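You operate a simulated robot arm through the tools that you are given. There is no shell and no other tool.

Carry out the task below with a simulated robot arm. There is one attempt and no reset: what you move stays moved.

TASK
Tidy up at the top of the chest. At the end: the green sachet is on the top of the side cabinet; the white sachet is on the top of the side cabinet; the beige basket from the top of the chest is on the top of the side cabinet; the orange cloth from the top of the chest is on the top of the side cabinet; whatever was shut is shut again. Leave all else as you found it, and nothing knocked over.

Only the result counts: the job must be done as asked and must still hold three seconds after the hand-in. Knocking over, shifting, dropping, spilling or breaking anything else fails it. Flat cloth is picked up by pressing the open fingertips on it (5 to 10 N) and closing them slowly along it; thin cloth reads only 2 to 8 mm in the jaws.

THE ROBOT
A 6-joint arm with a two-finger parallel gripper, fixed in place. Base frame: the origin is on the floor under the middle of its stand, x ahead of it, y to its left, z up; the work surface is at about z = 72. Readings come in cm, degrees, newtons and seconds.
With the tool pointing down near the work surface it reaches from about 22 to 62 cm from the base axis. Its first joint turns from -66.0 to 66.0 degrees. Payload 2.7 kg.
The tool frame sits at the grasp point between the pads (the TCP): z along the fingers, y along the line on which they close. The tips reach 2.3 cm beyond it. Largest opening 9.4 cm; finger width 3.8, thickness 1; the body of the gripper, 5.4 by 9.6 cm, starts 3.9 cm behind the TCP.
Orientation is that of the tool frame in the base frame, as a unit quaternion [x, y, z, w]. With the fingers straight down and closing along the base's y, the tool's x points along the base's -x, its y along +y and its z along -z.

THE INTERFACE
- The arm moves only by the tool apply_moves. Its argument "targets" is a list of rows, each a list of 3 entries, a list of its own where there are three numbers: the shift along the base's x, y, z in cm, then the turn, a rotation vector about the base's x, y, z in degrees, then the gripper command, from -1 (fully open) to 1 (shut), values between in proportion. In form: [[[dx, dy, dz], [rx, ry, rz], hand], ...]. A call has 1 to 20 rows; each row shifts and turns the commanded pose from where the row before left it. Each row takes 0.2 s and may step no farther than 5 cm and 8.6 degrees from the row before; otherwise, or with a gripper value out of range, the whole call is refused. Where a pose cannot be reached the arm comes as near as it can. A force on the tool above 40 N (or 10 N above the force at the start of the call, whichever is more), or a blocked arm, ends the call early, and 0.2 s more pass. Each finger travels about 4.5 cm/s and halts on what it meets, pressing with about 25 N; the grip force reading is that of the motor and also rises with nothing between the fingers. The clock runs only during rows and for 0.2 s after the last one: add rows that do not move to give the fingers time. It gives the time, the measured TCP pose, the force on the tool (base axes), the opening and the grip force at its end, in the units of the frame above (readings bear some noise), with the torque about the TCP (base axes, N m) and any sound that the robot's microphone picked up.
- Cameras (640 x 400 px; columns grow to the right, rows downward): "scene" is fixed at [9.4, -46.24, 139.05]; the picture's right is [0.47, -0.88, 0.00], its down [-0.63, -0.34, -0.70] and it looks along [0.62, 0.33, -0.71] (base axes); focal length 268 px, centre (320, 200). "wrist" rides on the gripper at [8.6, 1.6, -7.5] in the tool frame; the picture's right is [-0.18, 0.98, 0.00], its down [-0.58, -0.11, -0.81] and it looks along [-0.79, -0.15, 0.59] (tool axes); focal length 243 px, centre (320, 200). There is no depth. A picture from a camera that has moved, and an enlarged one, comes with that camera's place and axes in the base frame and with its lens.
- capture(camera): a new picture of that camera. No time passes.
- close_up(camera, box): a new picture of the part [left, top, right, bottom] of that camera's present view, enlarged. No time passes.
- job_done(): hands the job in; it is judged then, once.

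Nothing tells you positions but the pictures and the camera data. Unless the task says otherwise, let go and move clear before handing in.

The tools are called after "Request:" by a JSON object that holds its "method" and its "body". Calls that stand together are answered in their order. apply_moves: Moves the arm, as the interface text tells. Its arguments: {"type":"object","properties":{"targets":{"type":"array","items":{"type":"array"}}},"required":["targets"]} The other tools are called the same way: capture (camera) takes a picture; close_up (camera, box) takes an enlarged picture of a part of a camera's view; job_done () hands the job in.

At the start:

```text
time_s: 0.0
tcp_pos: [40.35, 18.97, 113.81]
ee_rot: [0.0, 1.0, 0.0, 0.0]
contact_force: [-0.1, -0.1, 0.0]
moment: [0.02, -0.01, -0.02]
gripper_width: 9.41
grasp_force: 0.0
```

scene: 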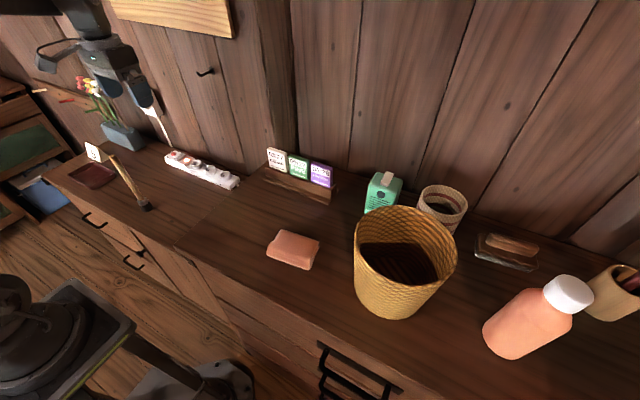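
wrist: 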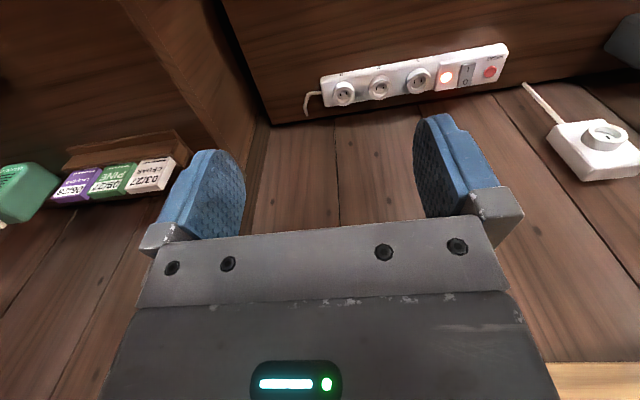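

I see a dark chest top with a sachet stand (white, green, purple), an orange folded cloth, a big wicker basket, a carton, a mug or second basket, a bottle and more. To the left there seems to be a second surface with a power strip. I'll take enlarged pictures first to work out the layout.

Request:
{"method": "close_up", "body": {"camera": "scene", "box": [220, 120, 480, 290]}}

Request:
{"method": "close_up", "body": {"camera": "scene", "box": [0, 60, 260, 290]}}

Request:
{"method": "close_up", "body": {"camera": "scene", "box": [380, 150, 640, 400]}}

Request:
{"method": "close_up", "body": {"camera": "scene", "box": [60, 200, 420, 400]}}

Request:
{"method": "close_up", "body": {"camera": "scene", "box": [0, 0, 260, 130]}}

```text
2.35 times, centred on (350, 205) of scene
camera zoom: at [9.4, -46.24, 139.05], right [0.47, -0.88, 0.0], down [-0.63, -0.34, -0.7], along [0.62, 0.33, -0.71], focal length 630 px, centre (249, 188)
```

zoom: 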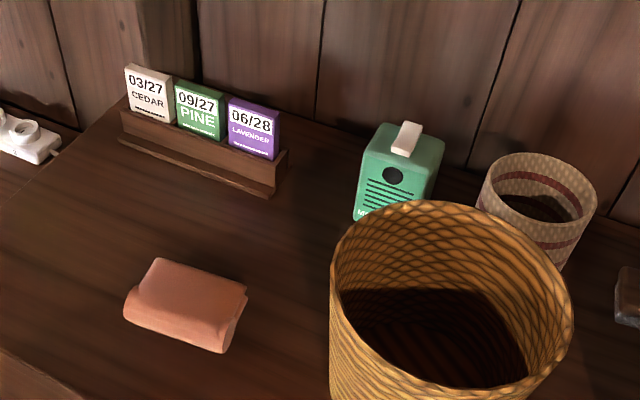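

```text
1.74 times, centred on (130, 175) of scene
camera zoom: at [9.4, -46.24, 139.05], right [0.47, -0.88, 0.0], down [-0.63, -0.34, -0.7], along [0.62, 0.33, -0.71], focal length 466 px, centre (650, 244)
```

zoom: 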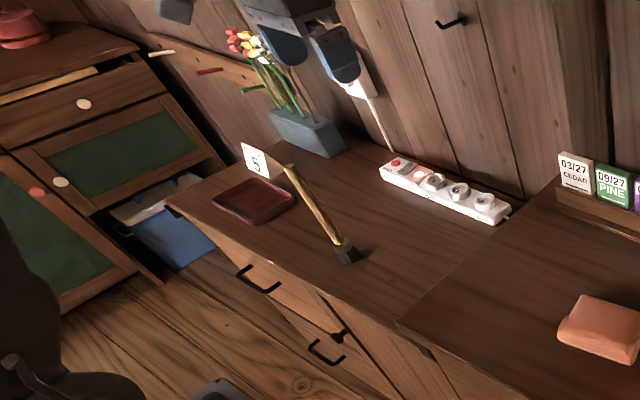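

```text
1.60 times, centred on (510, 275) of scene
camera zoom: at [9.4, -46.24, 139.05], right [0.47, -0.88, 0.0], down [-0.63, -0.34, -0.7], along [0.62, 0.33, -0.71], focal length 429 px, centre (16, 80)
```

zoom: 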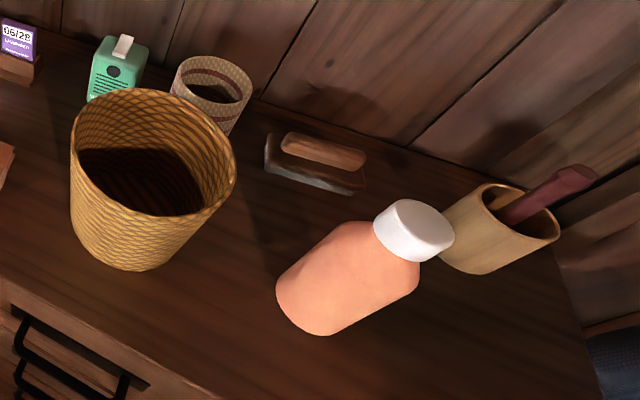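

```text
1.78 times, centred on (240, 300) of scene
camera zoom: at [9.4, -46.24, 139.05], right [0.47, -0.88, 0.0], down [-0.63, -0.34, -0.7], along [0.62, 0.33, -0.71], focal length 476 px, centre (462, 22)
```

zoom: 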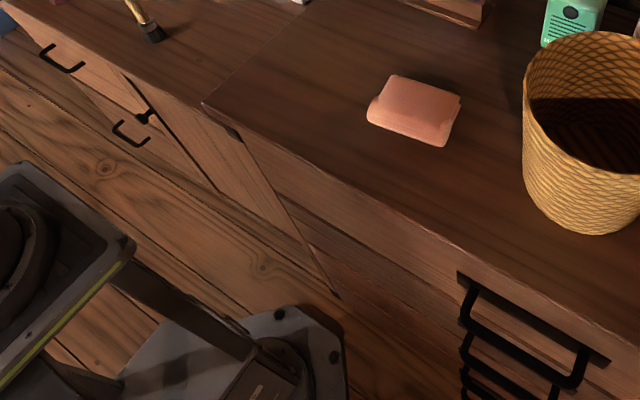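

```text
2.46 times, centred on (130, 65) of scene
camera zoom: at [9.4, -46.24, 139.05], right [0.47, -0.88, 0.0], down [-0.63, -0.34, -0.7], along [0.62, 0.33, -0.71], focal length 659 px, centre (788, 532)
```

zoom: 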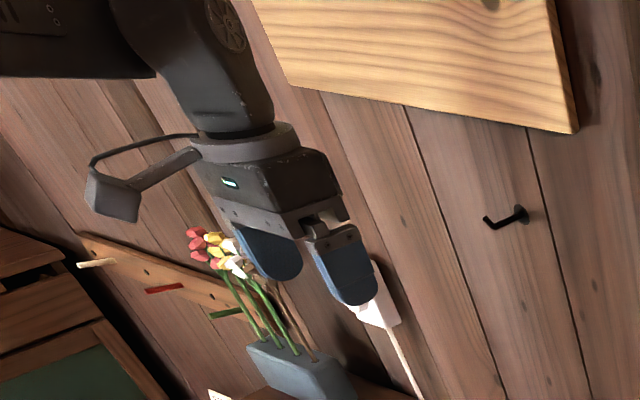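

The left unit (power strip, planter, tray, brush) looks like the side cabinet next to the chest. Two things could be the "beige basket", the big wicker one and the small woven one, so I'll enlarge both, and check the edges of the scene.

Request:
{"method": "close_up", "body": {"camera": "scene", "box": [400, 170, 490, 240]}}

Request:
{"method": "close_up", "body": {"camera": "scene", "box": [340, 190, 470, 325]}}

Request:
{"method": "close_up", "body": {"camera": "scene", "box": [255, 135, 345, 205]}}

Request:
{"method": "close_up", "body": {"camera": "scene", "box": [0, 60, 130, 230]}}

Request:
{"method": "close_up", "body": {"camera": "scene", "box": [240, 210, 340, 280]}}

```text
5.71 times, centred on (445, 205) of scene
camera zoom: at [9.4, -46.24, 139.05], right [0.47, -0.88, 0.0], down [-0.63, -0.34, -0.7], along [0.62, 0.33, -0.71], focal length 1531 px, centre (-394, 171)
```

zoom: 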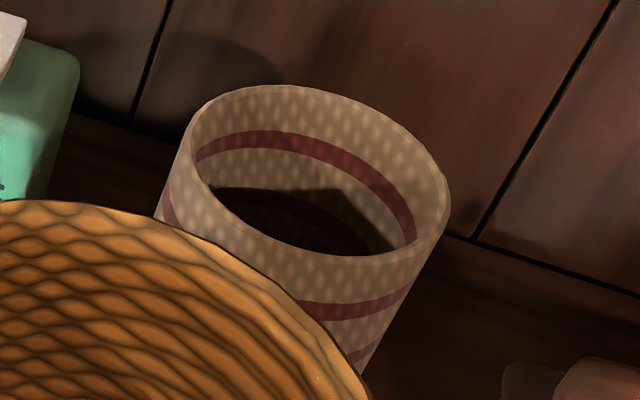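

```text
2.96 times, centred on (405, 258) of scene
camera zoom: at [9.4, -46.24, 139.05], right [0.47, -0.88, 0.0], down [-0.63, -0.34, -0.7], along [0.62, 0.33, -0.71], focal length 794 px, centre (68, 30)
```

zoom: 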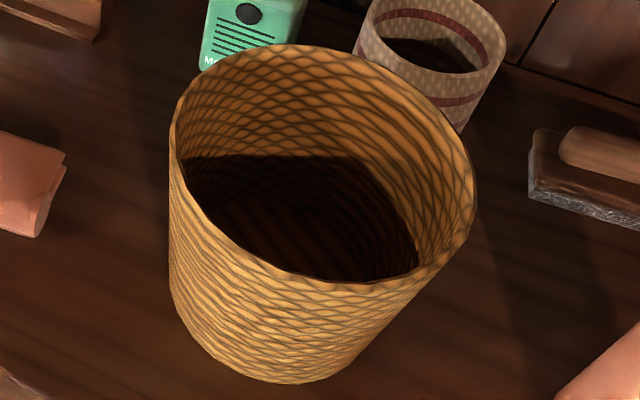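

```text
5.71 times, centred on (300, 170) of scene
camera zoom: at [9.4, -46.24, 139.05], right [0.47, -0.88, 0.0], down [-0.63, -0.34, -0.7], along [0.62, 0.33, -0.71], focal length 1531 px, centre (434, 371)
```

zoom: 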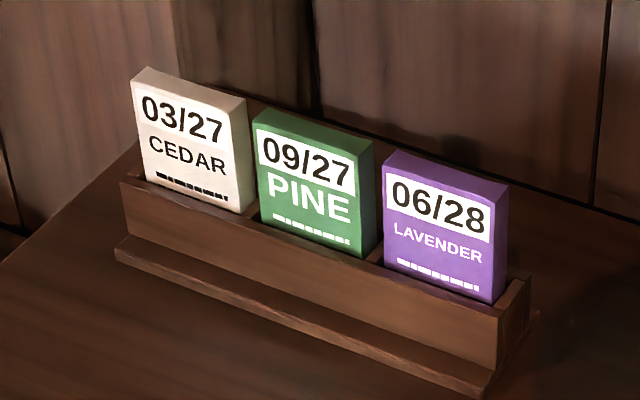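

```text
2.35 times, centred on (65, 145) of scene
camera zoom: at [9.4, -46.24, 139.05], right [0.47, -0.88, 0.0], down [-0.63, -0.34, -0.7], along [0.62, 0.33, -0.71], focal length 630 px, centre (920, 329)
```

zoom: 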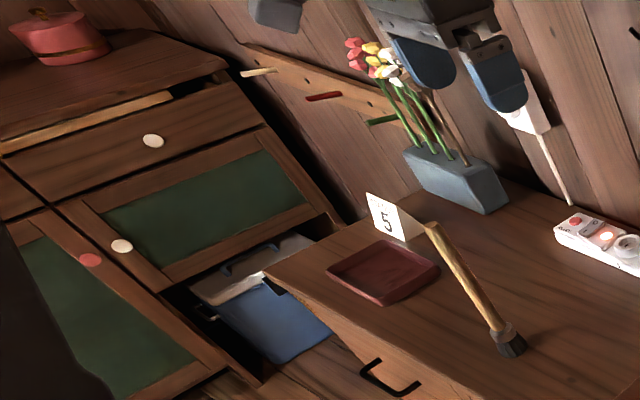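

```text
5.71 times, centred on (290, 245) of scene
camera zoom: at [9.4, -46.24, 139.05], right [0.47, -0.88, 0.0], down [-0.63, -0.34, -0.7], along [0.62, 0.33, -0.71], focal length 1531 px, centre (491, -57)
```

zoom: 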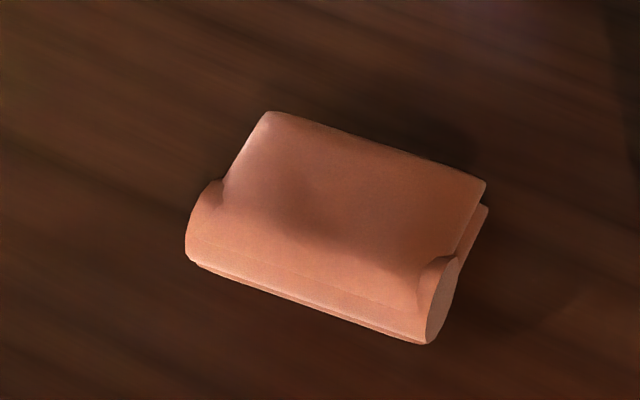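

The sachet stand seems to sit well above z = 72, so the chest may be taller than the side cabinet. I'll enlarge the wrist view to check that step.

Request:
{"method": "close_up", "body": {"camera": "wrist", "box": [0, 0, 340, 210]}}

Request:
{"method": "close_up", "body": {"camera": "scene", "box": [150, 150, 280, 280]}}

Request:
{"method": "close_up", "body": {"camera": "wrist", "box": [300, 0, 640, 210]}}

```text
1.88 times, centred on (170, 105) of wrist
camera zoom: at [31.69, 20.59, 121.27], right [0.18, 0.98, 0.0], down [0.58, -0.11, 0.81], along [0.79, -0.15, -0.59], focal length 457 px, centre (602, 379)
```

zoom: 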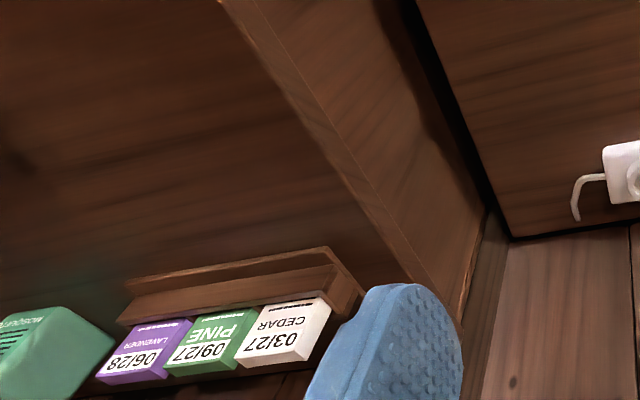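

```text
3.08 times, centred on (215, 215) of scene
camera zoom: at [9.4, -46.24, 139.05], right [0.47, -0.88, 0.0], down [-0.63, -0.34, -0.7], along [0.62, 0.33, -0.71], focal length 824 px, centre (643, 154)
```

zoom: 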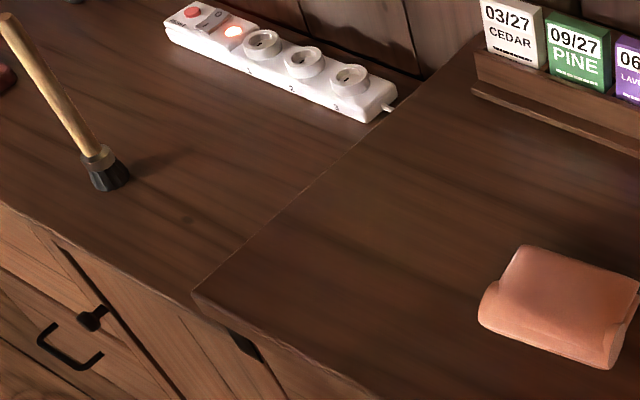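

```text
1.88 times, centred on (470, 105) of wrist
camera zoom: at [31.69, 20.59, 121.27], right [0.18, 0.98, 0.0], down [0.58, -0.11, 0.81], along [0.79, -0.15, -0.59], focal length 457 px, centre (38, 379)
```

zoom: 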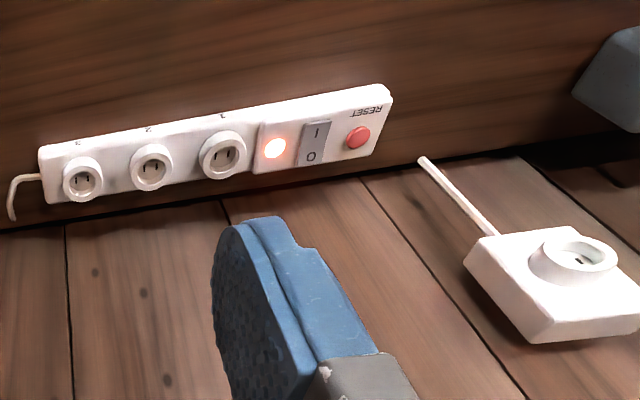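

The chest top works out to about z ≈ 89.5 with its left edge at y ≈ -1, and the side cabinet is lower at z ≈ 72, running from y ≈ 2 to the left. The large wicker basket is at about (36, -47), the cloth at (36, -26) and the sachet stand at (54, -7 to -26). I'll move high over the chest to get a second viewing angle.

Request:
{"method": "apply_moves", "body": {"targets": [[[0, -3, 0.5], [0, 0, 0], -1], [[0, -3, 0.5], [0, 0, 0], -1], [[0, -3, 0.5], [0, 0, 0], -1], [[0, -3, 0], [0, 0, 0], -1], [[0, -3, 0], [0, 0, 0], -1], [[0, -3, 0], [0, 0, 0], -1], [[0, -3, 0], [0, 0, 0], -1], [[0, -3, 0], [0, 0, 0], -1], [[0, -3, 0], [0, 0, 0], -1], [[0, -3, 0], [0, 0, 0], -1], [[0, -2, 0], [0, 0, 0], -1], [[0, 0, 0], [0, 0, 0], -1]]}}

Request:
{"method": "capture", "body": {"camera": "wrist"}}

Request:
{"method": "capture", "body": {"camera": "scene"}}

```text
time_s: 2.6
tcp_pos: [40.34, -12.95, 115.31]
ee_rot: [0.0, 1.0, 0.0, 0.0]
contact_force: [0.3, -0.5, -0.3]
moment: [0.02, 0.0, -0.01]
gripper_width: 9.4
grasp_force: 0.0
```

```text
taken
camera wrist: at [31.68, -11.38, 122.88], right [0.18, 0.98, 0.0], down [0.58, -0.11, 0.81], along [0.79, -0.15, -0.59], focal length 243 px, centre (320, 200)
```

wrist: 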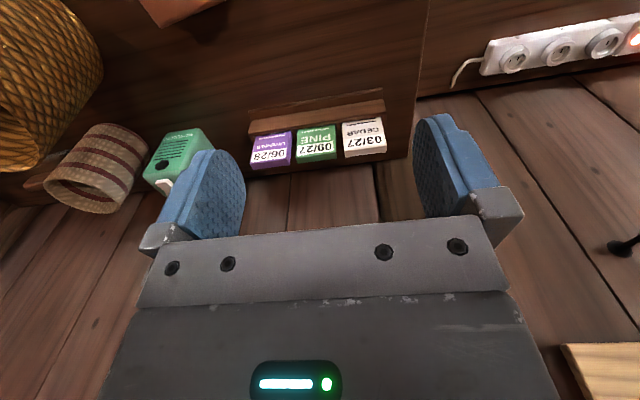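

```text
taken
```

scene: 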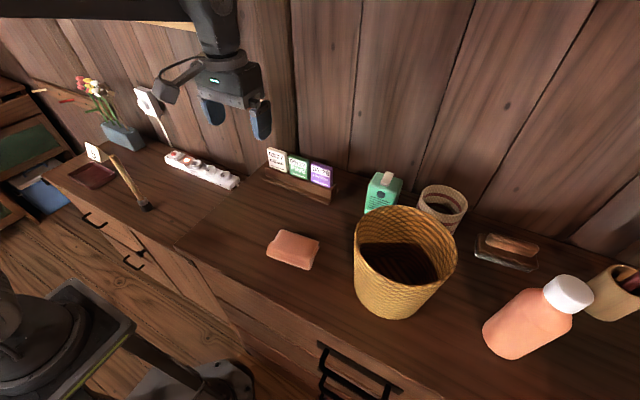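

The chest is now in the wrist view. I'll enlarge the stand, cloth and baskets to triangulate their positions.

Request:
{"method": "close_up", "body": {"camera": "wrist", "box": [230, 70, 430, 190]}}

Request:
{"method": "close_up", "body": {"camera": "wrist", "box": [0, 0, 250, 220]}}

Request:
{"method": "close_up", "body": {"camera": "scene", "box": [255, 135, 345, 205]}}

```text
3.20 times, centred on (330, 130) of wrist
camera zoom: at [31.68, -11.38, 122.88], right [0.18, 0.98, 0.0], down [0.58, -0.11, 0.81], along [0.79, -0.15, -0.59], focal length 776 px, centre (288, 424)
```

zoom: 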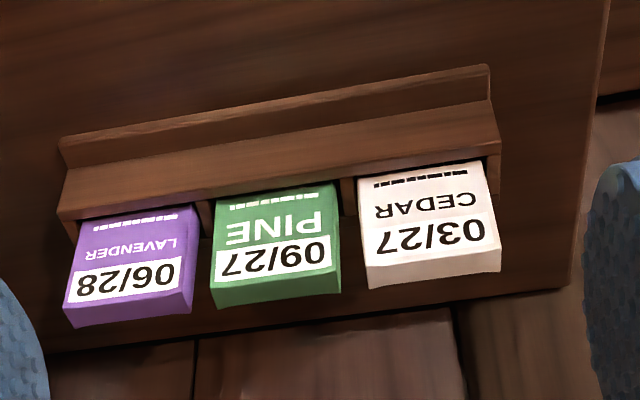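

```text
1.82 times, centred on (125, 110) of wrist
camera zoom: at [31.68, -11.38, 122.88], right [0.18, 0.98, 0.0], down [0.58, -0.11, 0.81], along [0.79, -0.15, -0.59], focal length 441 px, centre (674, 364)
```

zoom: 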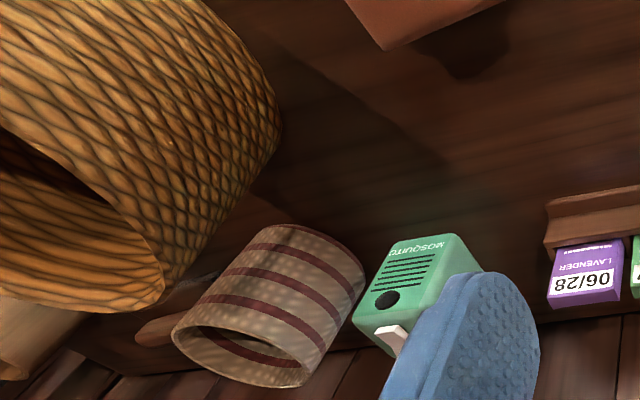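

```text
5.71 times, centred on (300, 170) of scene
camera zoom: at [9.4, -46.25, 139.05], right [0.47, -0.88, 0.0], down [-0.63, -0.34, -0.7], along [0.62, 0.33, -0.71], focal length 1531 px, centre (434, 371)
```

zoom: 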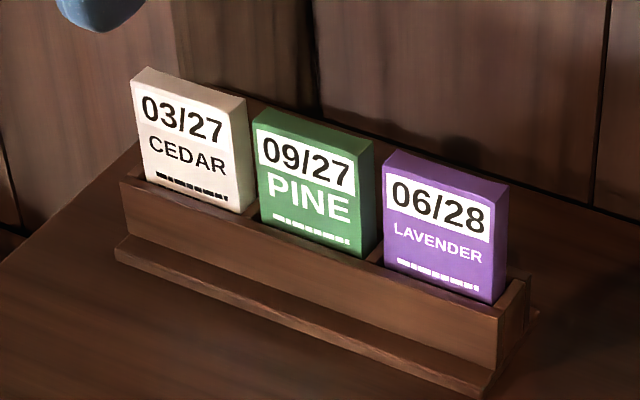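

Triangulation puts the white sachet at x ≈ 54.8, y ≈ -9.6 and the green at y ≈ -16.3. Both tops are at z ≈ 98.8, each is about 5.5 wide and 1.4 thick, and the stand's rim is at z ≈ 93. I'll turn the tool -90° so it closes along x and go above the white sachet.

Request:
{"method": "apply_moves", "body": {"targets": [[[1.2, 0.3, 0], [0, 0, -8.1818], -0.25], [[1.3, 0.3, 0], [0, 0, -8.1818], -0.25], [[1.3, 0.3, 0], [0, 0, -8.1818], -0.25], [[1.3, 0.3, -0.5], [0, 0, -8.1818], -0.25], [[1.3, 0.3, -0.5], [0, 0, -8.1818], -0.25], [[1.3, 0.3, -0.5], [0, 0, -8.1818], -0.25], [[1.4, 0.3, -0.5], [0, 0, -8.1818], -0.25], [[1.4, 0.3, -0.5], [0, 0, -8.1818], -0.25], [[1.4, 0.3, -0.5], [0, 0, -8.1818], -0.25], [[1.4, 0.3, -0.5], [0, 0, -8.1818], -0.25], [[1.2, 0.4, -0.5], [0, 0, -8.1818], -0.25], [[0, 0, 0], [0, 0, 0], -0.25], [[0, 0, 0], [0, 0, 0], -0.25]]}}

Request:
{"method": "capture", "body": {"camera": "wrist"}}

Request:
{"method": "capture", "body": {"camera": "scene"}}

```text
time_s: 5.4
tcp_pos: [54.79, -9.59, 111.41]
ee_rot: [0.707, 0.707, 0.0, 0.0]
contact_force: [0.1, -0.5, 0.2]
moment: [-0.01, -0.02, 0.01]
gripper_width: 5.88
grasp_force: 0.0
```

```text
taken
camera wrist: at [56.39, -0.96, 118.84], right [0.98, -0.18, 0.0], down [-0.11, -0.58, 0.81], along [-0.15, -0.79, -0.59], focal length 243 px, centre (320, 200)
```

wrist: 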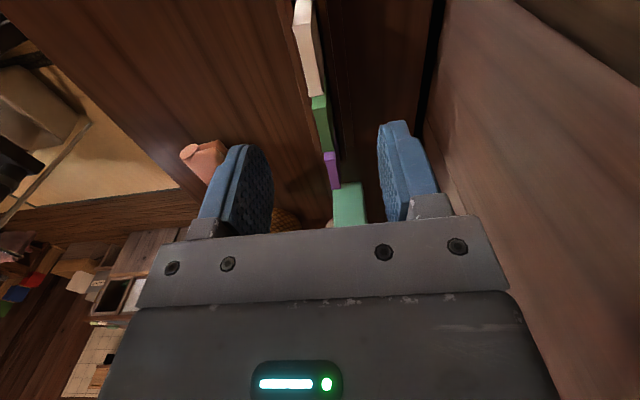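

```text
taken
```

scene: 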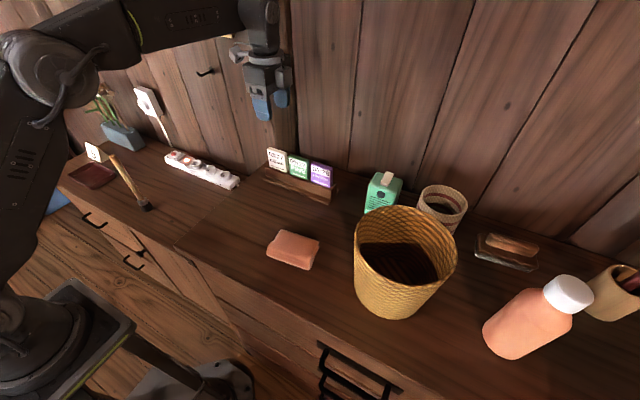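

The arm is above the white sachet and the wall behind is at x ≈ 66.6. I'll enlarge the wrist view to check the x alignment before going down.

Request:
{"method": "close_up", "body": {"camera": "wrist", "box": [240, 0, 400, 110]}}

```text
3.64 times, centred on (320, 55) of wrist
camera zoom: at [56.39, -0.96, 118.84], right [0.98, -0.18, 0.0], down [-0.11, -0.58, 0.81], along [-0.15, -0.79, -0.59], focal length 882 px, centre (320, 727)
```

zoom: 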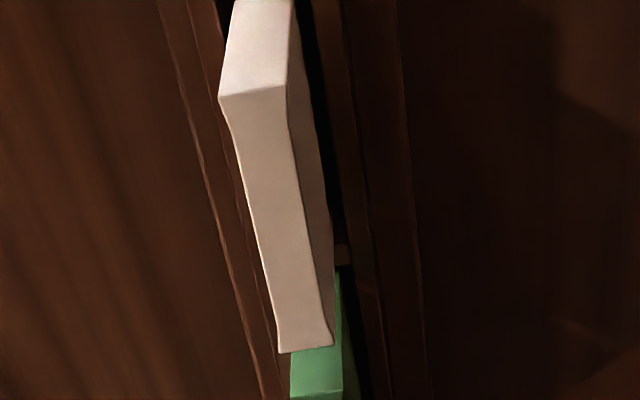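

The closer view puts the white sachet's centre at x ≈ 54.0, y ≈ -9.7. I'll shift 0.75 cm toward the base, go down to z ≈ 97 and check again.

Request:
{"method": "apply_moves", "body": {"targets": [[[-0.4, 0, -2], [0, 0, 0], -0.25], [[-0.35, 0, -2], [0, 0, 0], -0.25], [[0, 0, -2.5], [0, 0, 0], -0.25], [[0, 0, -2.5], [0, 0, 0], -0.25], [[0, 0, -2], [0, 0, 0], -0.25], [[0, 0, -1.5], [0, 0, 0], -0.25], [[0, 0, -1.5], [0, 0, 0], -0.25], [[0, 0, 0], [0, 0, 0], -0.25], [[0, 0, 0], [0, 0, 0], -0.25]]}}

Request:
{"method": "capture", "body": {"camera": "wrist"}}

Request:
{"method": "close_up", "body": {"camera": "scene", "box": [230, 110, 360, 210]}}

```text
time_s: 7.4
tcp_pos: [54.1, -9.57, 97.31]
ee_rot: [0.707, 0.708, 0.0, 0.0]
contact_force: [-1.2, 0.0, 0.1]
moment: [-0.01, 0.02, 0.0]
gripper_width: 5.88
grasp_force: 0.1
```

```text
taken
camera wrist: at [55.71, -0.95, 104.81], right [0.98, -0.18, 0.0], down [-0.11, -0.58, 0.81], along [-0.15, -0.79, -0.59], focal length 243 px, centre (320, 200)
```

wrist: 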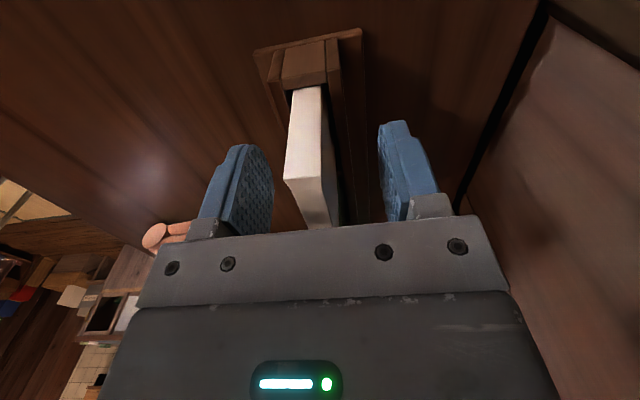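

```text
4.00 times, centred on (295, 160) of scene
camera zoom: at [9.4, -46.24, 139.05], right [0.47, -0.88, 0.0], down [-0.63, -0.34, -0.7], along [0.62, 0.33, -0.71], focal length 1071 px, centre (420, 360)
```

zoom: 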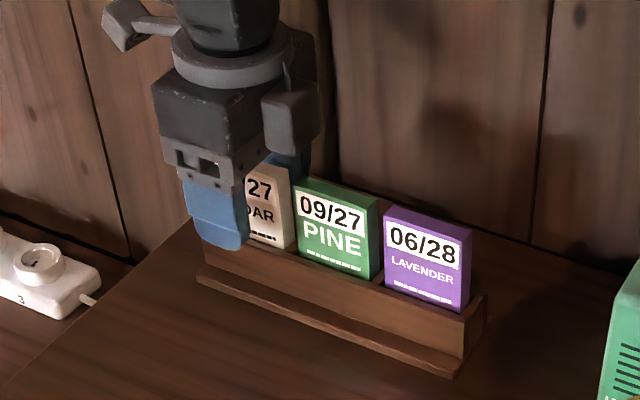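

The fingers straddle the sachet. I'll enlarge the view to see how well it is centred between the pads.

Request:
{"method": "close_up", "body": {"camera": "wrist", "box": [200, 20, 450, 240]}}

```text
1.82 times, centred on (325, 130) of wrist
camera zoom: at [55.71, -0.95, 104.81], right [0.98, -0.18, 0.0], down [-0.11, -0.58, 0.81], along [-0.15, -0.79, -0.59], focal length 441 px, centre (311, 327)
```

zoom: 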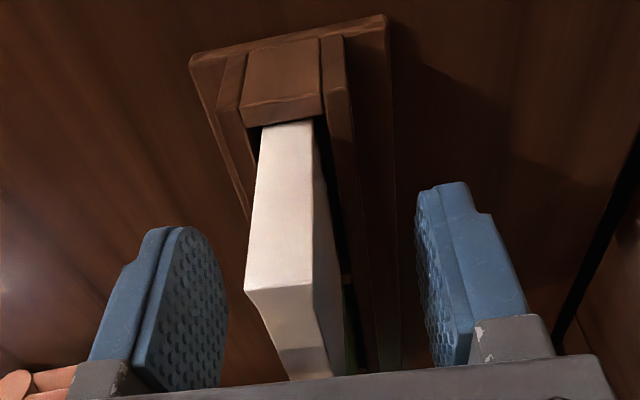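

The sachet spans x 53.3–54.6, so a small shift of -0.15 centres it. I'll lower to z ≈ 96.4 and close slowly.

Request:
{"method": "apply_moves", "body": {"targets": [[[-0.15, 0, -0.5], [0, 0, 0], -0.25], [[0, 0, -0.4], [0, 0, 0], 0.1], [[0, 0, 0], [0, 0, 0], 0.4], [[0, 0, 0], [0, 0, 0], 0.57], [[0, 0, 0], [0, 0, 0], 0.63], [[0, 0, 0], [0, 0, 0], 0.66], [[0, 0, 0], [0, 0, 0], 0.69]]}}

Request:
{"method": "close_up", "body": {"camera": "wrist", "box": [200, 20, 450, 240]}}

```text
time_s: 9.0
tcp_pos: [53.97, -9.55, 96.4]
ee_rot: [0.707, 0.707, 0.0, 0.0]
contact_force: [-1.2, -0.4, -0.4]
moment: [0.01, 0.0, 0.02]
gripper_width: 1.45
grasp_force: 0.1
```

```text
1.82 times, centred on (325, 130) of wrist
camera zoom: at [55.5, -0.98, 103.9], right [0.98, -0.18, 0.0], down [-0.11, -0.58, 0.81], along [-0.15, -0.79, -0.59], focal length 441 px, centre (311, 327)
```

zoom: 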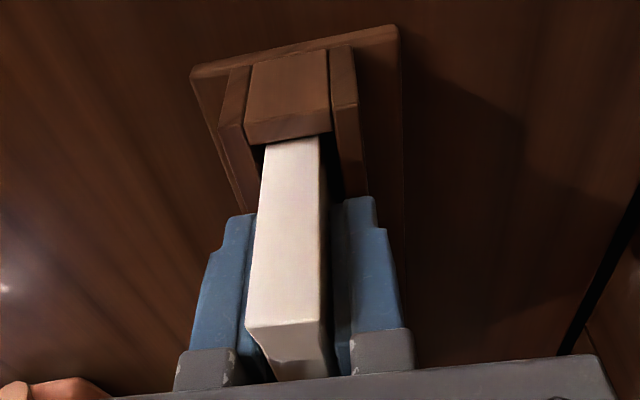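

It's well centred, so I'll close onto it and check the grip.

Request:
{"method": "apply_moves", "body": {"targets": [[[0, 0, 0], [0, 0, 0], 0.71], [[0, 0, 0], [0, 0, 0], 0.73], [[0, 0, 0], [0, 0, 0], 0.76], [[0, 0, 0], [0, 0, 0], 0.82], [[0, 0, 0], [0, 0, 0], 0.9], [[0, 0, 0], [0, 0, 0], 0.9]]}}

```text
time_s: 10.4
tcp_pos: [53.84, -9.48, 96.44]
ee_rot: [0.707, 0.707, 0.0, 0.0]
contact_force: [-1.2, 0.6, -0.3]
moment: [-0.01, -0.01, -0.01]
gripper_width: 1.34
grasp_force: 25.0
```

The sachet is gripped at 1.34 cm with 25 N. I'll lift it straight up out of the stand.

Request:
{"method": "apply_moves", "body": {"targets": [[[0, 0, 0.3], [0, 0, 0], 0.9], [[0, 0, 0.5], [0, 0, 0], 0.9], [[0, 0, 0.8], [0, 0, 0], 0.9], [[0, 0, 1], [0, 0, 0], 0.9], [[0, 0, 1], [0, 0, 0], 0.9], [[0, 0, 1], [0, 0, 0], 0.9], [[0, 0, 1.5], [0, 0, 0], 0.9], [[0, 0, 2], [0, 0, 0], 0.9], [[0, 0, 2], [0, 0, 0], 0.9], [[0, 0, 2], [0, 0, 0], 0.9], [[0, 0, 0], [0, 0, 0], 0.9]]}}

Request:
{"method": "capture", "body": {"camera": "scene"}}

Request:
{"method": "capture", "body": {"camera": "wrist"}}

```text
time_s: 12.8
tcp_pos: [53.97, -9.62, 108.49]
ee_rot: [0.707, 0.707, -0.001, 0.0]
contact_force: [0.1, -0.8, 0.2]
moment: [0.03, -0.01, 0.0]
gripper_width: 1.32
grasp_force: 25.4
```

```text
taken
```

scene: 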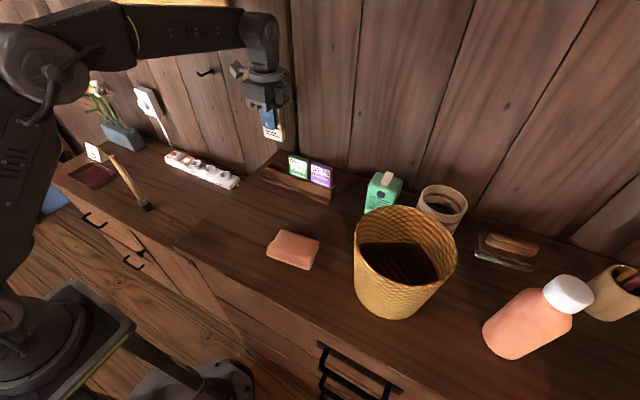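

```text
taken
camera wrist: at [55.56, -0.99, 115.93], right [0.98, -0.18, 0.0], down [-0.11, -0.58, 0.81], along [-0.15, -0.79, -0.59], focal length 243 px, centre (320, 200)
```

wrist: 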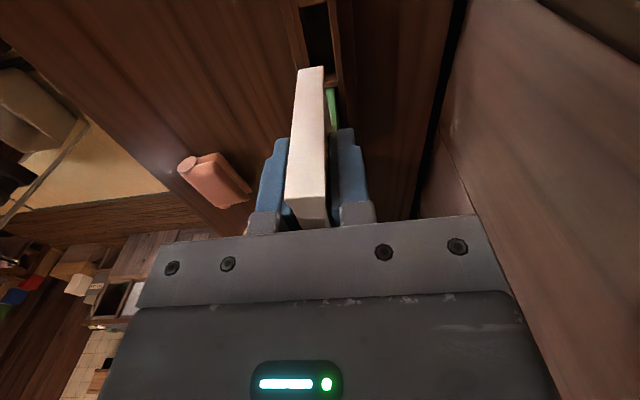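

The white sachet is out, its bottom about 5.6 cm below the TCP. I'll carry it to the cabinet around (52, 9.5) and stop above the surface to check.

Request:
{"method": "apply_moves", "body": {"targets": [[[0, 2.5, 0], [0, 0, 0], 0.9], [[-0.3, 2.8, 0], [0, 0, 0], 0.9], [[-0.3, 2.8, 0], [0, 0, 0], 0.9], [[-0.3, 2.8, 0], [0, 0, 0], 0.9], [[-0.4, 2.8, 0], [0, 0, 0], 0.9], [[-0.4, 2.8, 0], [0, 0, 0], 0.9], [[-0.3, 2.6, 0], [0, 0, 0], 0.9], [[0, 0, -1.5], [0, 0, 0], 0.9], [[0, 0, -3], [0, 0, 0], 0.9], [[0, 0, -3.5], [0, 0, 0], 0.9], [[0, 0, -3.5], [0, 0, 0], 0.9], [[0, 0, -3.5], [0, 0, 0], 0.9], [[0, 0, -3.5], [0, 0, 0], 0.9], [[0, 0, -3], [0, 0, 0], 0.9], [[0, 0, -2.5], [0, 0, 0], 0.9], [[0, 0, -2], [0, 0, 0], 0.9], [[0, 0, -1.5], [0, 0, 0], 0.9], [[0, 0, 0], [0, 0, 0], 0.9]]}}

Request:
{"method": "capture", "body": {"camera": "scene"}}

Request:
{"method": "capture", "body": {"camera": "wrist"}}

```text
time_s: 16.6
tcp_pos: [52.11, 9.67, 80.82]
ee_rot: [0.707, 0.707, 0.0, 0.0]
contact_force: [-0.2, 0.7, -0.2]
moment: [-0.01, 0.0, 0.0]
gripper_width: 1.33
grasp_force: 25.0
```

```text
taken
```

scene: 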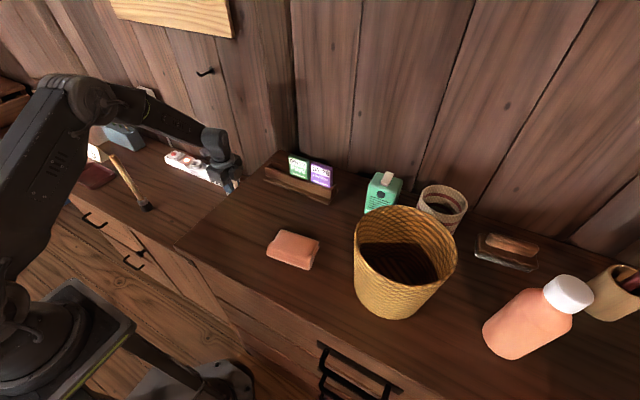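

```text
taken
camera wrist: at [53.62, 18.19, 88.42], right [0.98, -0.18, 0.0], down [-0.11, -0.58, 0.81], along [-0.15, -0.79, -0.59], focal length 243 px, centre (320, 200)
```

wrist: 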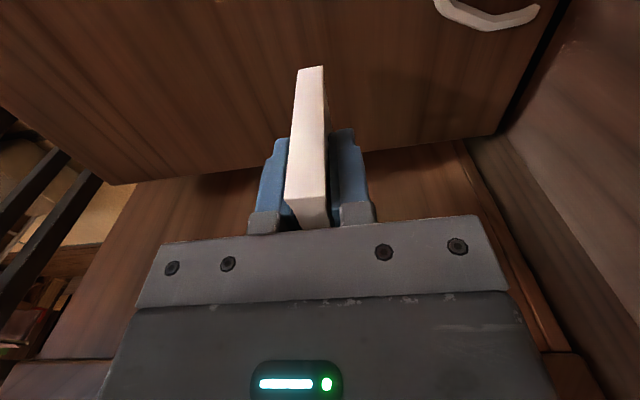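

The sachet hangs about 3 cm above the cabinet surface with clear space around it. I'll lower it slowly until I feel contact.

Request:
{"method": "apply_moves", "body": {"targets": [[[0, 0, -0.8], [0, 0, 0], 0.9], [[0, 0, -0.8], [0, 0, 0], 0.9], [[0, 0, -0.5], [0, 0, 0], 0.9], [[0, 0, -0.3], [0, 0, 0], 0.9], [[0, 0, -0.2], [0, 0, 0], 0.9], [[0, 0, 0], [0, 0, 0], 0.9]]}}

Request:
{"method": "close_up", "body": {"camera": "wrist", "box": [220, 20, 420, 240]}}

```text
time_s: 18.0
tcp_pos: [52.07, 9.57, 78.41]
ee_rot: [0.707, 0.707, -0.001, 0.0]
contact_force: [-0.5, -0.2, 0.2]
moment: [-0.01, -0.01, 0.01]
gripper_width: 1.35
grasp_force: 24.6
```

```text
1.82 times, centred on (320, 130) of wrist
camera zoom: at [53.59, 18.1, 85.82], right [0.98, -0.18, 0.0], down [-0.11, -0.58, 0.81], along [-0.15, -0.79, -0.59], focal length 441 px, centre (320, 327)
```

zoom: 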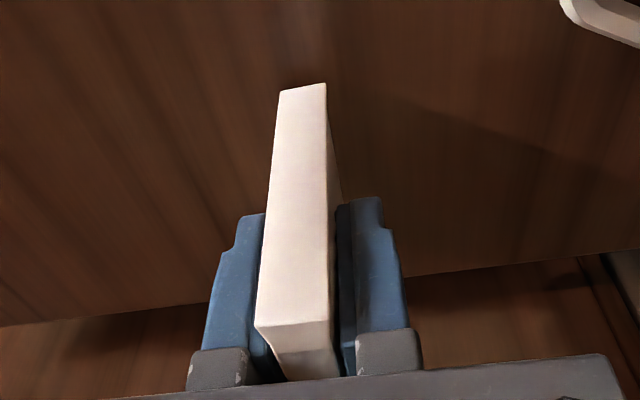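

The bottom is about 1 cm above the surface, so I'll continue in fine steps.

Request:
{"method": "apply_moves", "body": {"targets": [[[0, 0, -0.3], [0, 0, 0], 0.9], [[0, 0, -0.2], [0, 0, 0], 0.9], [[0, 0, -0.15], [0, 0, 0], 0.9], [[0, 0, 0], [0, 0, 0], 0.9]]}}

```text
time_s: 19.0
tcp_pos: [52.0, 9.59, 77.74]
ee_rot: [0.708, 0.707, -0.001, 0.0]
contact_force: [-0.3, 0.1, 0.2]
moment: [0.0, 0.03, 0.02]
gripper_width: 1.34
grasp_force: 25.1
```

Request:
{"method": "apply_moves", "body": {"targets": [[[0, 0, -0.15], [0, 0, 0], 0.9], [[0, 0, -0.1], [0, 0, 0], 0.9], [[0, 0, 0], [0, 0, 0], 0.9]]}}

Request:
{"method": "close_up", "body": {"camera": "wrist", "box": [220, 20, 420, 240]}}

```text
time_s: 19.8
tcp_pos: [52.09, 9.57, 77.7]
ee_rot: [0.707, 0.707, 0.001, 0.0]
contact_force: [-3.7, 1.2, 13.0]
moment: [0.01, 0.24, 0.0]
gripper_width: 1.33
grasp_force: 24.7
```

```text
1.82 times, centred on (320, 130) of wrist
camera zoom: at [53.59, 18.07, 85.09], right [0.98, -0.18, 0.0], down [-0.11, -0.58, 0.81], along [-0.15, -0.79, -0.59], focal length 441 px, centre (320, 327)
```

zoom: 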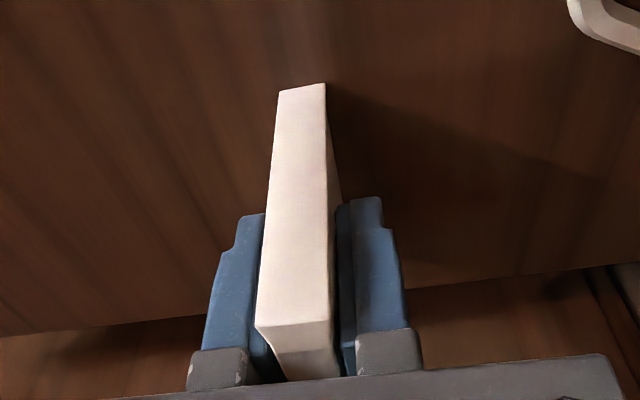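

Contact is at TCP z ≈ 77.7. I'll ease the pressure slightly and open the fingers gradually.

Request:
{"method": "apply_moves", "body": {"targets": [[[0, 0, 0.12], [0, 0, 0], 0.9], [[0, 0, 0], [0, 0, 0], 0.8], [[0, 0, 0], [0, 0, 0], 0.74], [[0, 0, 0], [0, 0, 0], 0.72], [[0, 0, 0], [0, 0, 0], 0.7], [[0, 0, 0], [0, 0, 0], 0.68], [[0, 0, 0], [0, 0, 0], 0.66], [[0, 0, 0], [0, 0, 0], 0.63], [[0, 0, 0], [0, 0, 0], 0.6], [[0, 0, 0], [0, 0, 0], 0.6]]}}

Request:
{"method": "close_up", "body": {"camera": "wrist", "box": [220, 20, 420, 240]}}

```text
time_s: 22.0
tcp_pos: [51.91, 9.51, 77.73]
ee_rot: [0.707, 0.707, 0.0, 0.001]
contact_force: [0.0, 0.1, 0.2]
moment: [-0.04, -0.01, -0.01]
gripper_width: 1.9
grasp_force: 0.1
```

```text
1.82 times, centred on (320, 130) of wrist
camera zoom: at [53.54, 18.09, 85.11], right [0.98, -0.18, 0.0], down [-0.11, -0.58, 0.81], along [-0.15, -0.79, -0.59], focal length 441 px, centre (320, 327)
```

zoom: 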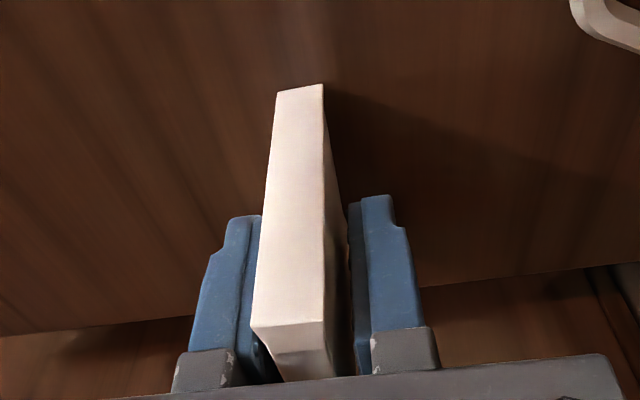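

The sachet seems to stand on its own, and I'll open further in slow steps.

Request:
{"method": "apply_moves", "body": {"targets": [[[0.05, 0, 0], [0, 0, 0], 0.57], [[0.05, 0, 0], [0, 0, 0], 0.54], [[0, 0, 0], [0, 0, 0], 0.51], [[0, 0, 0], [0, 0, 0], 0.48], [[0, 0, 0], [0, 0, 0], 0.45], [[0, 0, 0], [0, 0, 0], 0.45]]}}

Request:
{"method": "close_up", "body": {"camera": "wrist", "box": [220, 20, 420, 240]}}

```text
time_s: 23.4
tcp_pos: [51.94, 9.56, 77.64]
ee_rot: [0.707, 0.707, -0.001, 0.0]
contact_force: [0.4, 0.9, 0.0]
moment: [-0.04, -0.02, 0.0]
gripper_width: 2.58
grasp_force: 0.0
```

```text
1.82 times, centred on (320, 130) of wrist
camera zoom: at [53.61, 18.13, 85.09], right [0.98, -0.18, 0.0], down [-0.11, -0.58, 0.81], along [-0.15, -0.79, -0.59], focal length 441 px, centre (320, 327)
```

zoom: 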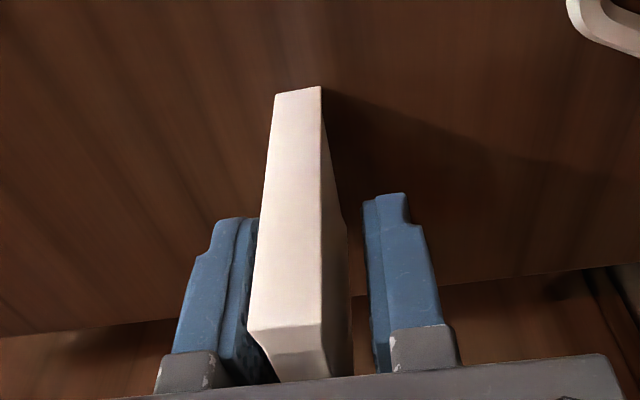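

It's free-standing with gaps on both sides. I'll open wider and retreat straight up.

Request:
{"method": "apply_moves", "body": {"targets": [[[0, 0, 0], [0, 0, 0], 0.35], [[0, 0, 0], [0, 0, 0], 0.2], [[0, 0, 0], [0, 0, 0], 0.0], [[0, 0, 0.5], [0, 0, 0], 0.0], [[0, 0, 1], [0, 0, 0], 0.0], [[0, 0, 2], [0, 0, 0], 0.0], [[0, 0, 2.5], [0, 0, 0], 0.0], [[0, 0, 3], [0, 0, 0], 0.0], [[0, 0, 4], [0, 0, 0], 0.0], [[0, 0, 4], [0, 0, 0], 0.0], [[0, 0, 4], [0, 0, 0], 0.0], [[0, 0, 4], [0, 0, 0], 0.0], [[0, 0, 4], [0, 0, 0], 0.0], [[0, 0, 1.5], [0, 0, 0], 0.0], [[0, 0, 0], [0, 0, 0], 0.0]]}}

Request:
{"method": "capture", "body": {"camera": "scene"}}

Request:
{"method": "capture", "body": {"camera": "wrist"}}

```text
time_s: 26.6
tcp_pos: [52.05, 9.56, 108.05]
ee_rot: [0.707, 0.707, 0.0, 0.0]
contact_force: [0.3, 0.7, -0.3]
moment: [-0.01, 0.0, -0.02]
gripper_width: 4.7
grasp_force: 0.1
```

```text
taken
```

scene: 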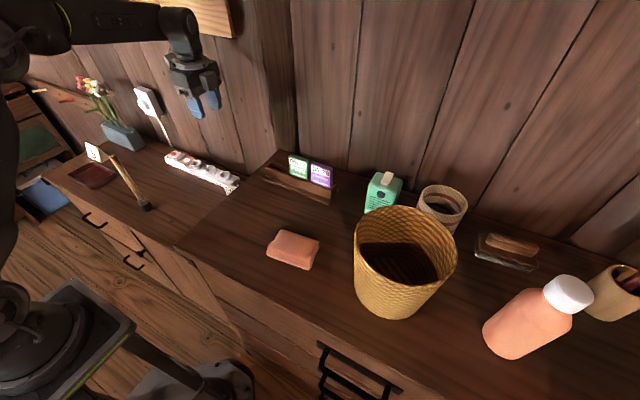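

```text
taken
camera wrist: at [53.64, 18.06, 115.56], right [0.98, -0.18, 0.0], down [-0.11, -0.58, 0.81], along [-0.15, -0.79, -0.59], focal length 243 px, centre (320, 200)
```

wrist: 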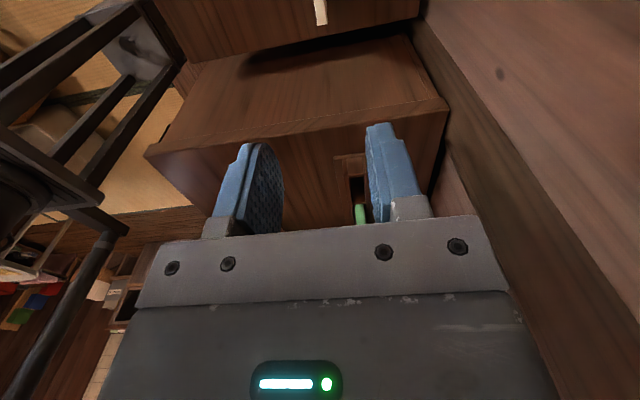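

The white sachet is standing on the cabinet. Next I'll go above the green sachet and stop to check alignment.

Request:
{"method": "apply_moves", "body": {"targets": [[[0.2, -2.8, 0], [0, 0, 0], -0.25], [[0.2, -3, 0], [0, 0, 0], -0.25], [[0.2, -3, 0], [0, 0, 0], -0.25], [[0.2, -3, 0], [0, 0, 0], -0.25], [[0.2, -3, 0], [0, 0, 0], -0.25], [[0.2, -3, 0], [0, 0, 0], -0.25], [[0.3, -3, 0], [0, 0, 0], -0.25], [[0.3, -3, 0], [0, 0, 0], -0.25], [[0.1, -2.06, 0], [0, 0, 0], -0.25], [[0, 0, -2.5], [0, 0, 0], -0.25], [[0, 0, -2.5], [0, 0, 0], -0.25], [[0, 0, -2.5], [0, 0, 0], -0.25], [[0, 0, -2], [0, 0, 0], -0.25], [[0, 0, -1.2], [0, 0, 0], -0.25], [[0, 0, 0], [0, 0, 0], -0.25], [[0, 0, 0], [0, 0, 0], -0.25]]}}

Request:
{"method": "close_up", "body": {"camera": "wrist", "box": [200, 20, 450, 240]}}

Request:
{"method": "close_up", "body": {"camera": "scene", "box": [230, 110, 360, 210]}}

```text
time_s: 30.0
tcp_pos: [53.93, -16.34, 97.32]
ee_rot: [0.707, 0.707, 0.0, 0.0]
contact_force: [-0.3, -0.7, -0.3]
moment: [-0.01, 0.01, 0.02]
gripper_width: 5.89
grasp_force: 0.1
```

```text
1.82 times, centred on (325, 130) of wrist
camera zoom: at [55.52, -7.85, 104.79], right [0.98, -0.18, 0.0], down [-0.11, -0.58, 0.81], along [-0.15, -0.79, -0.59], focal length 441 px, centre (311, 327)
```

zoom: 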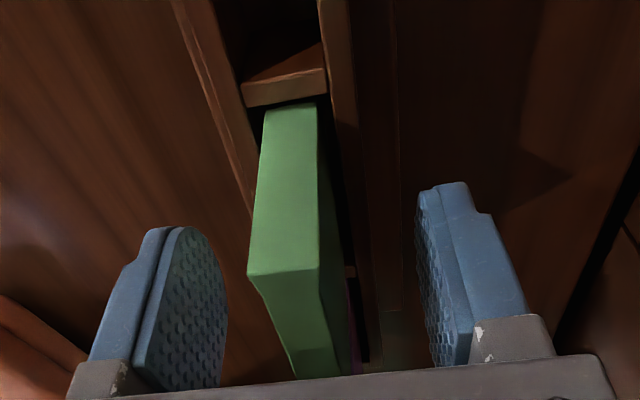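

```text
4.00 times, centred on (295, 160) of scene
camera zoom: at [9.4, -46.24, 139.05], right [0.47, -0.88, 0.0], down [-0.63, -0.34, -0.7], along [0.62, 0.33, -0.71], focal length 1071 px, centre (420, 360)
```

zoom: 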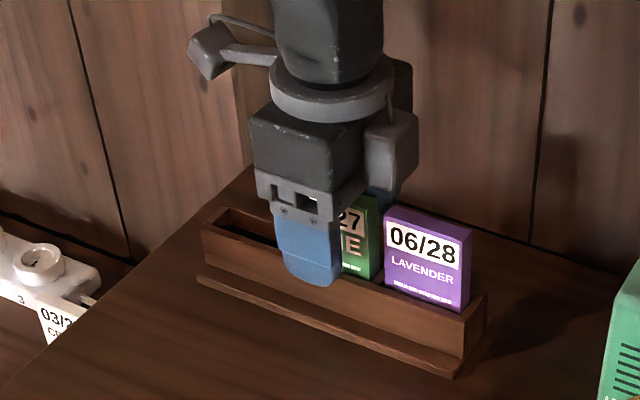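

The green sachet is centred (x 53.3–54.6). I'll lower slightly and close slowly.

Request:
{"method": "apply_moves", "body": {"targets": [[[0, 0, -0.5], [0, 0, 0], -0.25], [[0, 0, -0.4], [0, 0, 0], 0.1], [[0, 0, 0], [0, 0, 0], 0.4], [[0, 0, 0], [0, 0, 0], 0.57], [[0, 0, 0], [0, 0, 0], 0.63], [[0, 0, 0], [0, 0, 0], 0.66], [[0, 0, 0], [0, 0, 0], 0.69], [[0, 0, 0], [0, 0, 0], 0.71], [[0, 0, 0], [0, 0, 0], 0.73], [[0, 0, 0], [0, 0, 0], 0.76], [[0, 0, 0], [0, 0, 0], 0.82], [[0, 0, 0], [0, 0, 0], 0.9], [[0, 0, 0], [0, 0, 0], 0.9]]}}

Request:
{"method": "close_up", "body": {"camera": "wrist", "box": [200, 20, 450, 240]}}

```text
time_s: 32.8
tcp_pos: [53.92, -16.24, 96.28]
ee_rot: [0.707, 0.708, 0.0, 0.001]
contact_force: [-0.2, 0.3, 0.0]
moment: [0.02, 0.01, 0.04]
gripper_width: 1.33
grasp_force: 25.5
```

```text
1.82 times, centred on (325, 130) of wrist
camera zoom: at [55.55, -7.8, 103.9], right [0.98, -0.18, 0.0], down [-0.11, -0.58, 0.81], along [-0.15, -0.79, -0.59], focal length 441 px, centre (311, 327)
```

zoom: 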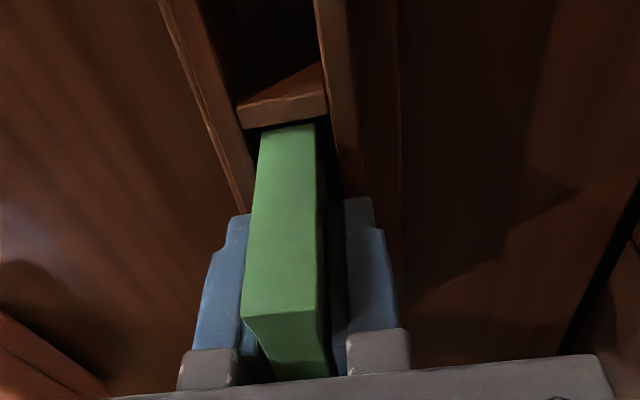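

The green sachet is gripped cleanly with no side force. I'll lift it out.

Request:
{"method": "apply_moves", "body": {"targets": [[[0, 0, 0.3], [0, 0, 0], 0.9], [[0, 0, 0.5], [0, 0, 0], 0.9], [[0, 0, 0.8], [0, 0, 0], 0.9], [[0, 0, 1], [0, 0, 0], 0.9], [[0, 0, 1], [0, 0, 0], 0.9], [[0, 0, 1], [0, 0, 0], 0.9], [[0, 0, 1.5], [0, 0, 0], 0.9], [[0, 0, 2], [0, 0, 0], 0.9], [[0, 0, 2], [0, 0, 0], 0.9], [[0, 0, 2], [0, 0, 0], 0.9], [[0, 0, 0], [0, 0, 0], 0.9]]}}

Request:
{"method": "close_up", "body": {"camera": "scene", "box": [200, 60, 360, 210]}}

```text
time_s: 35.2
tcp_pos: [53.99, -16.26, 108.72]
ee_rot: [0.707, 0.707, -0.001, 0.0]
contact_force: [0.8, -0.7, -0.9]
moment: [0.04, -0.01, -0.01]
gripper_width: 1.33
grasp_force: 25.1
```

```text
2.67 times, centred on (280, 135) of scene
camera zoom: at [9.4, -46.24, 139.05], right [0.47, -0.88, 0.0], down [-0.63, -0.34, -0.7], along [0.62, 0.33, -0.71], focal length 714 px, centre (427, 373)
```

zoom: 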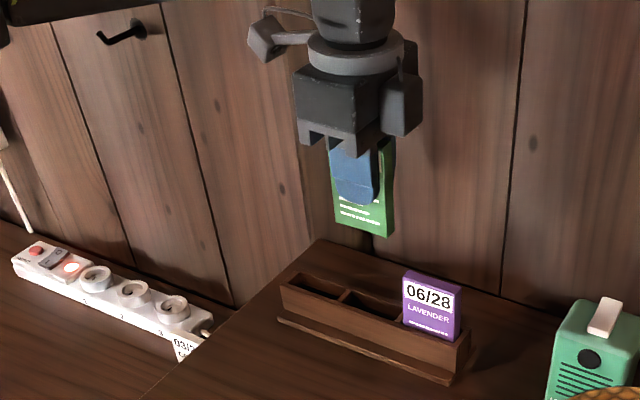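

Next I'll carry the green sachet to the cabinet at about (44, 9.5), clear of the white one at x ≈ 52.

Request:
{"method": "apply_moves", "body": {"targets": [[[-1, 2.7, 0], [0, 0, 0], 0.9], [[-1.1, 2.9, 0], [0, 0, 0], 0.9], [[-1.1, 2.9, 0], [0, 0, 0], 0.9], [[-1.1, 2.9, 0], [0, 0, 0], 0.9], [[-1.1, 2.9, 0], [0, 0, 0], 0.9], [[-1.2, 2.9, 0], [0, 0, 0], 0.9], [[-1.2, 2.9, 0], [0, 0, 0], 0.9], [[-1.2, 2.9, 0], [0, 0, 0], 0.9], [[-1, 2.8, 0], [0, 0, 0], 0.9], [[0, 0, -2], [0, 0, 0], 0.9], [[0, 0, -3.5], [0, 0, 0], 0.9], [[0, 0, -4], [0, 0, 0], 0.9], [[0, 0, -4], [0, 0, 0], 0.9], [[0, 0, -4], [0, 0, 0], 0.9], [[0, 0, -3.5], [0, 0, 0], 0.9], [[0, 0, -3], [0, 0, 0], 0.9], [[0, 0, -2.5], [0, 0, 0], 0.9], [[0, 0, -1.5], [0, 0, 0], 0.9], [[0, 0, 0], [0, 0, 0], 0.9]]}}

Request:
{"method": "capture", "body": {"camera": "wrist"}}

Request:
{"method": "capture", "body": {"camera": "scene"}}

```text
time_s: 39.2
tcp_pos: [44.13, 9.42, 80.62]
ee_rot: [0.708, 0.707, 0.0, 0.0]
contact_force: [0.0, 0.3, -1.9]
moment: [-0.02, -0.01, 0.02]
gripper_width: 1.37
grasp_force: 24.6
```

```text
taken
camera wrist: at [45.61, 17.91, 88.02], right [0.98, -0.18, 0.0], down [-0.11, -0.58, 0.81], along [-0.15, -0.79, -0.59], focal length 243 px, centre (320, 200)
```

wrist: 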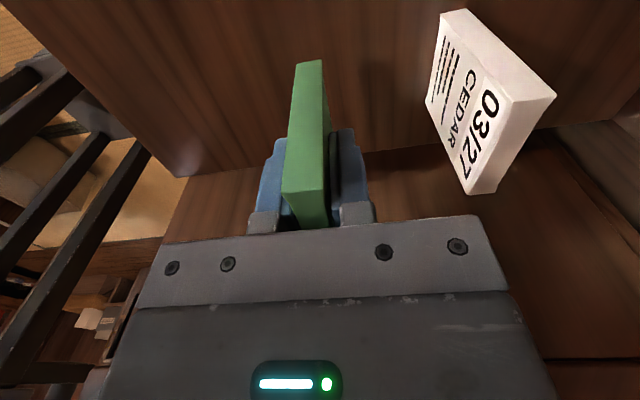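

```text
taken
```

scene: 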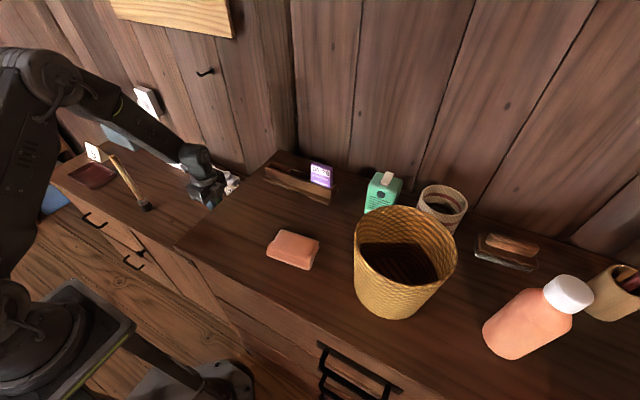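

The white sachet stands upright as left. I'll lower the green slowly to contact.

Request:
{"method": "apply_moves", "body": {"targets": [[[0, 0, -0.8], [0, 0, 0], 0.9], [[0, 0, -0.8], [0, 0, 0], 0.9], [[0, 0, -0.5], [0, 0, 0], 0.9], [[0, 0, -0.3], [0, 0, 0], 0.9], [[0, 0, -0.2], [0, 0, 0], 0.9], [[0, 0, 0], [0, 0, 0], 0.9]]}}

```text
time_s: 40.6
tcp_pos: [43.96, 9.58, 77.85]
ee_rot: [0.707, 0.707, 0.0, -0.001]
contact_force: [-0.1, 0.9, -0.6]
moment: [0.02, -0.02, 0.0]
gripper_width: 1.33
grasp_force: 25.2
```

Request:
{"method": "apply_moves", "body": {"targets": [[[0, 0, -0.15], [0, 0, 0], 0.9], [[0, 0, -0.12], [0, 0, 0], 0.9], [[0, 0, 0], [0, 0, 0], 0.9]]}}

```text
time_s: 41.4
tcp_pos: [43.97, 9.45, 77.76]
ee_rot: [0.707, 0.707, 0.001, 0.0]
contact_force: [0.1, -0.2, -0.5]
moment: [-0.02, 0.0, -0.04]
gripper_width: 1.34
grasp_force: 24.7
```

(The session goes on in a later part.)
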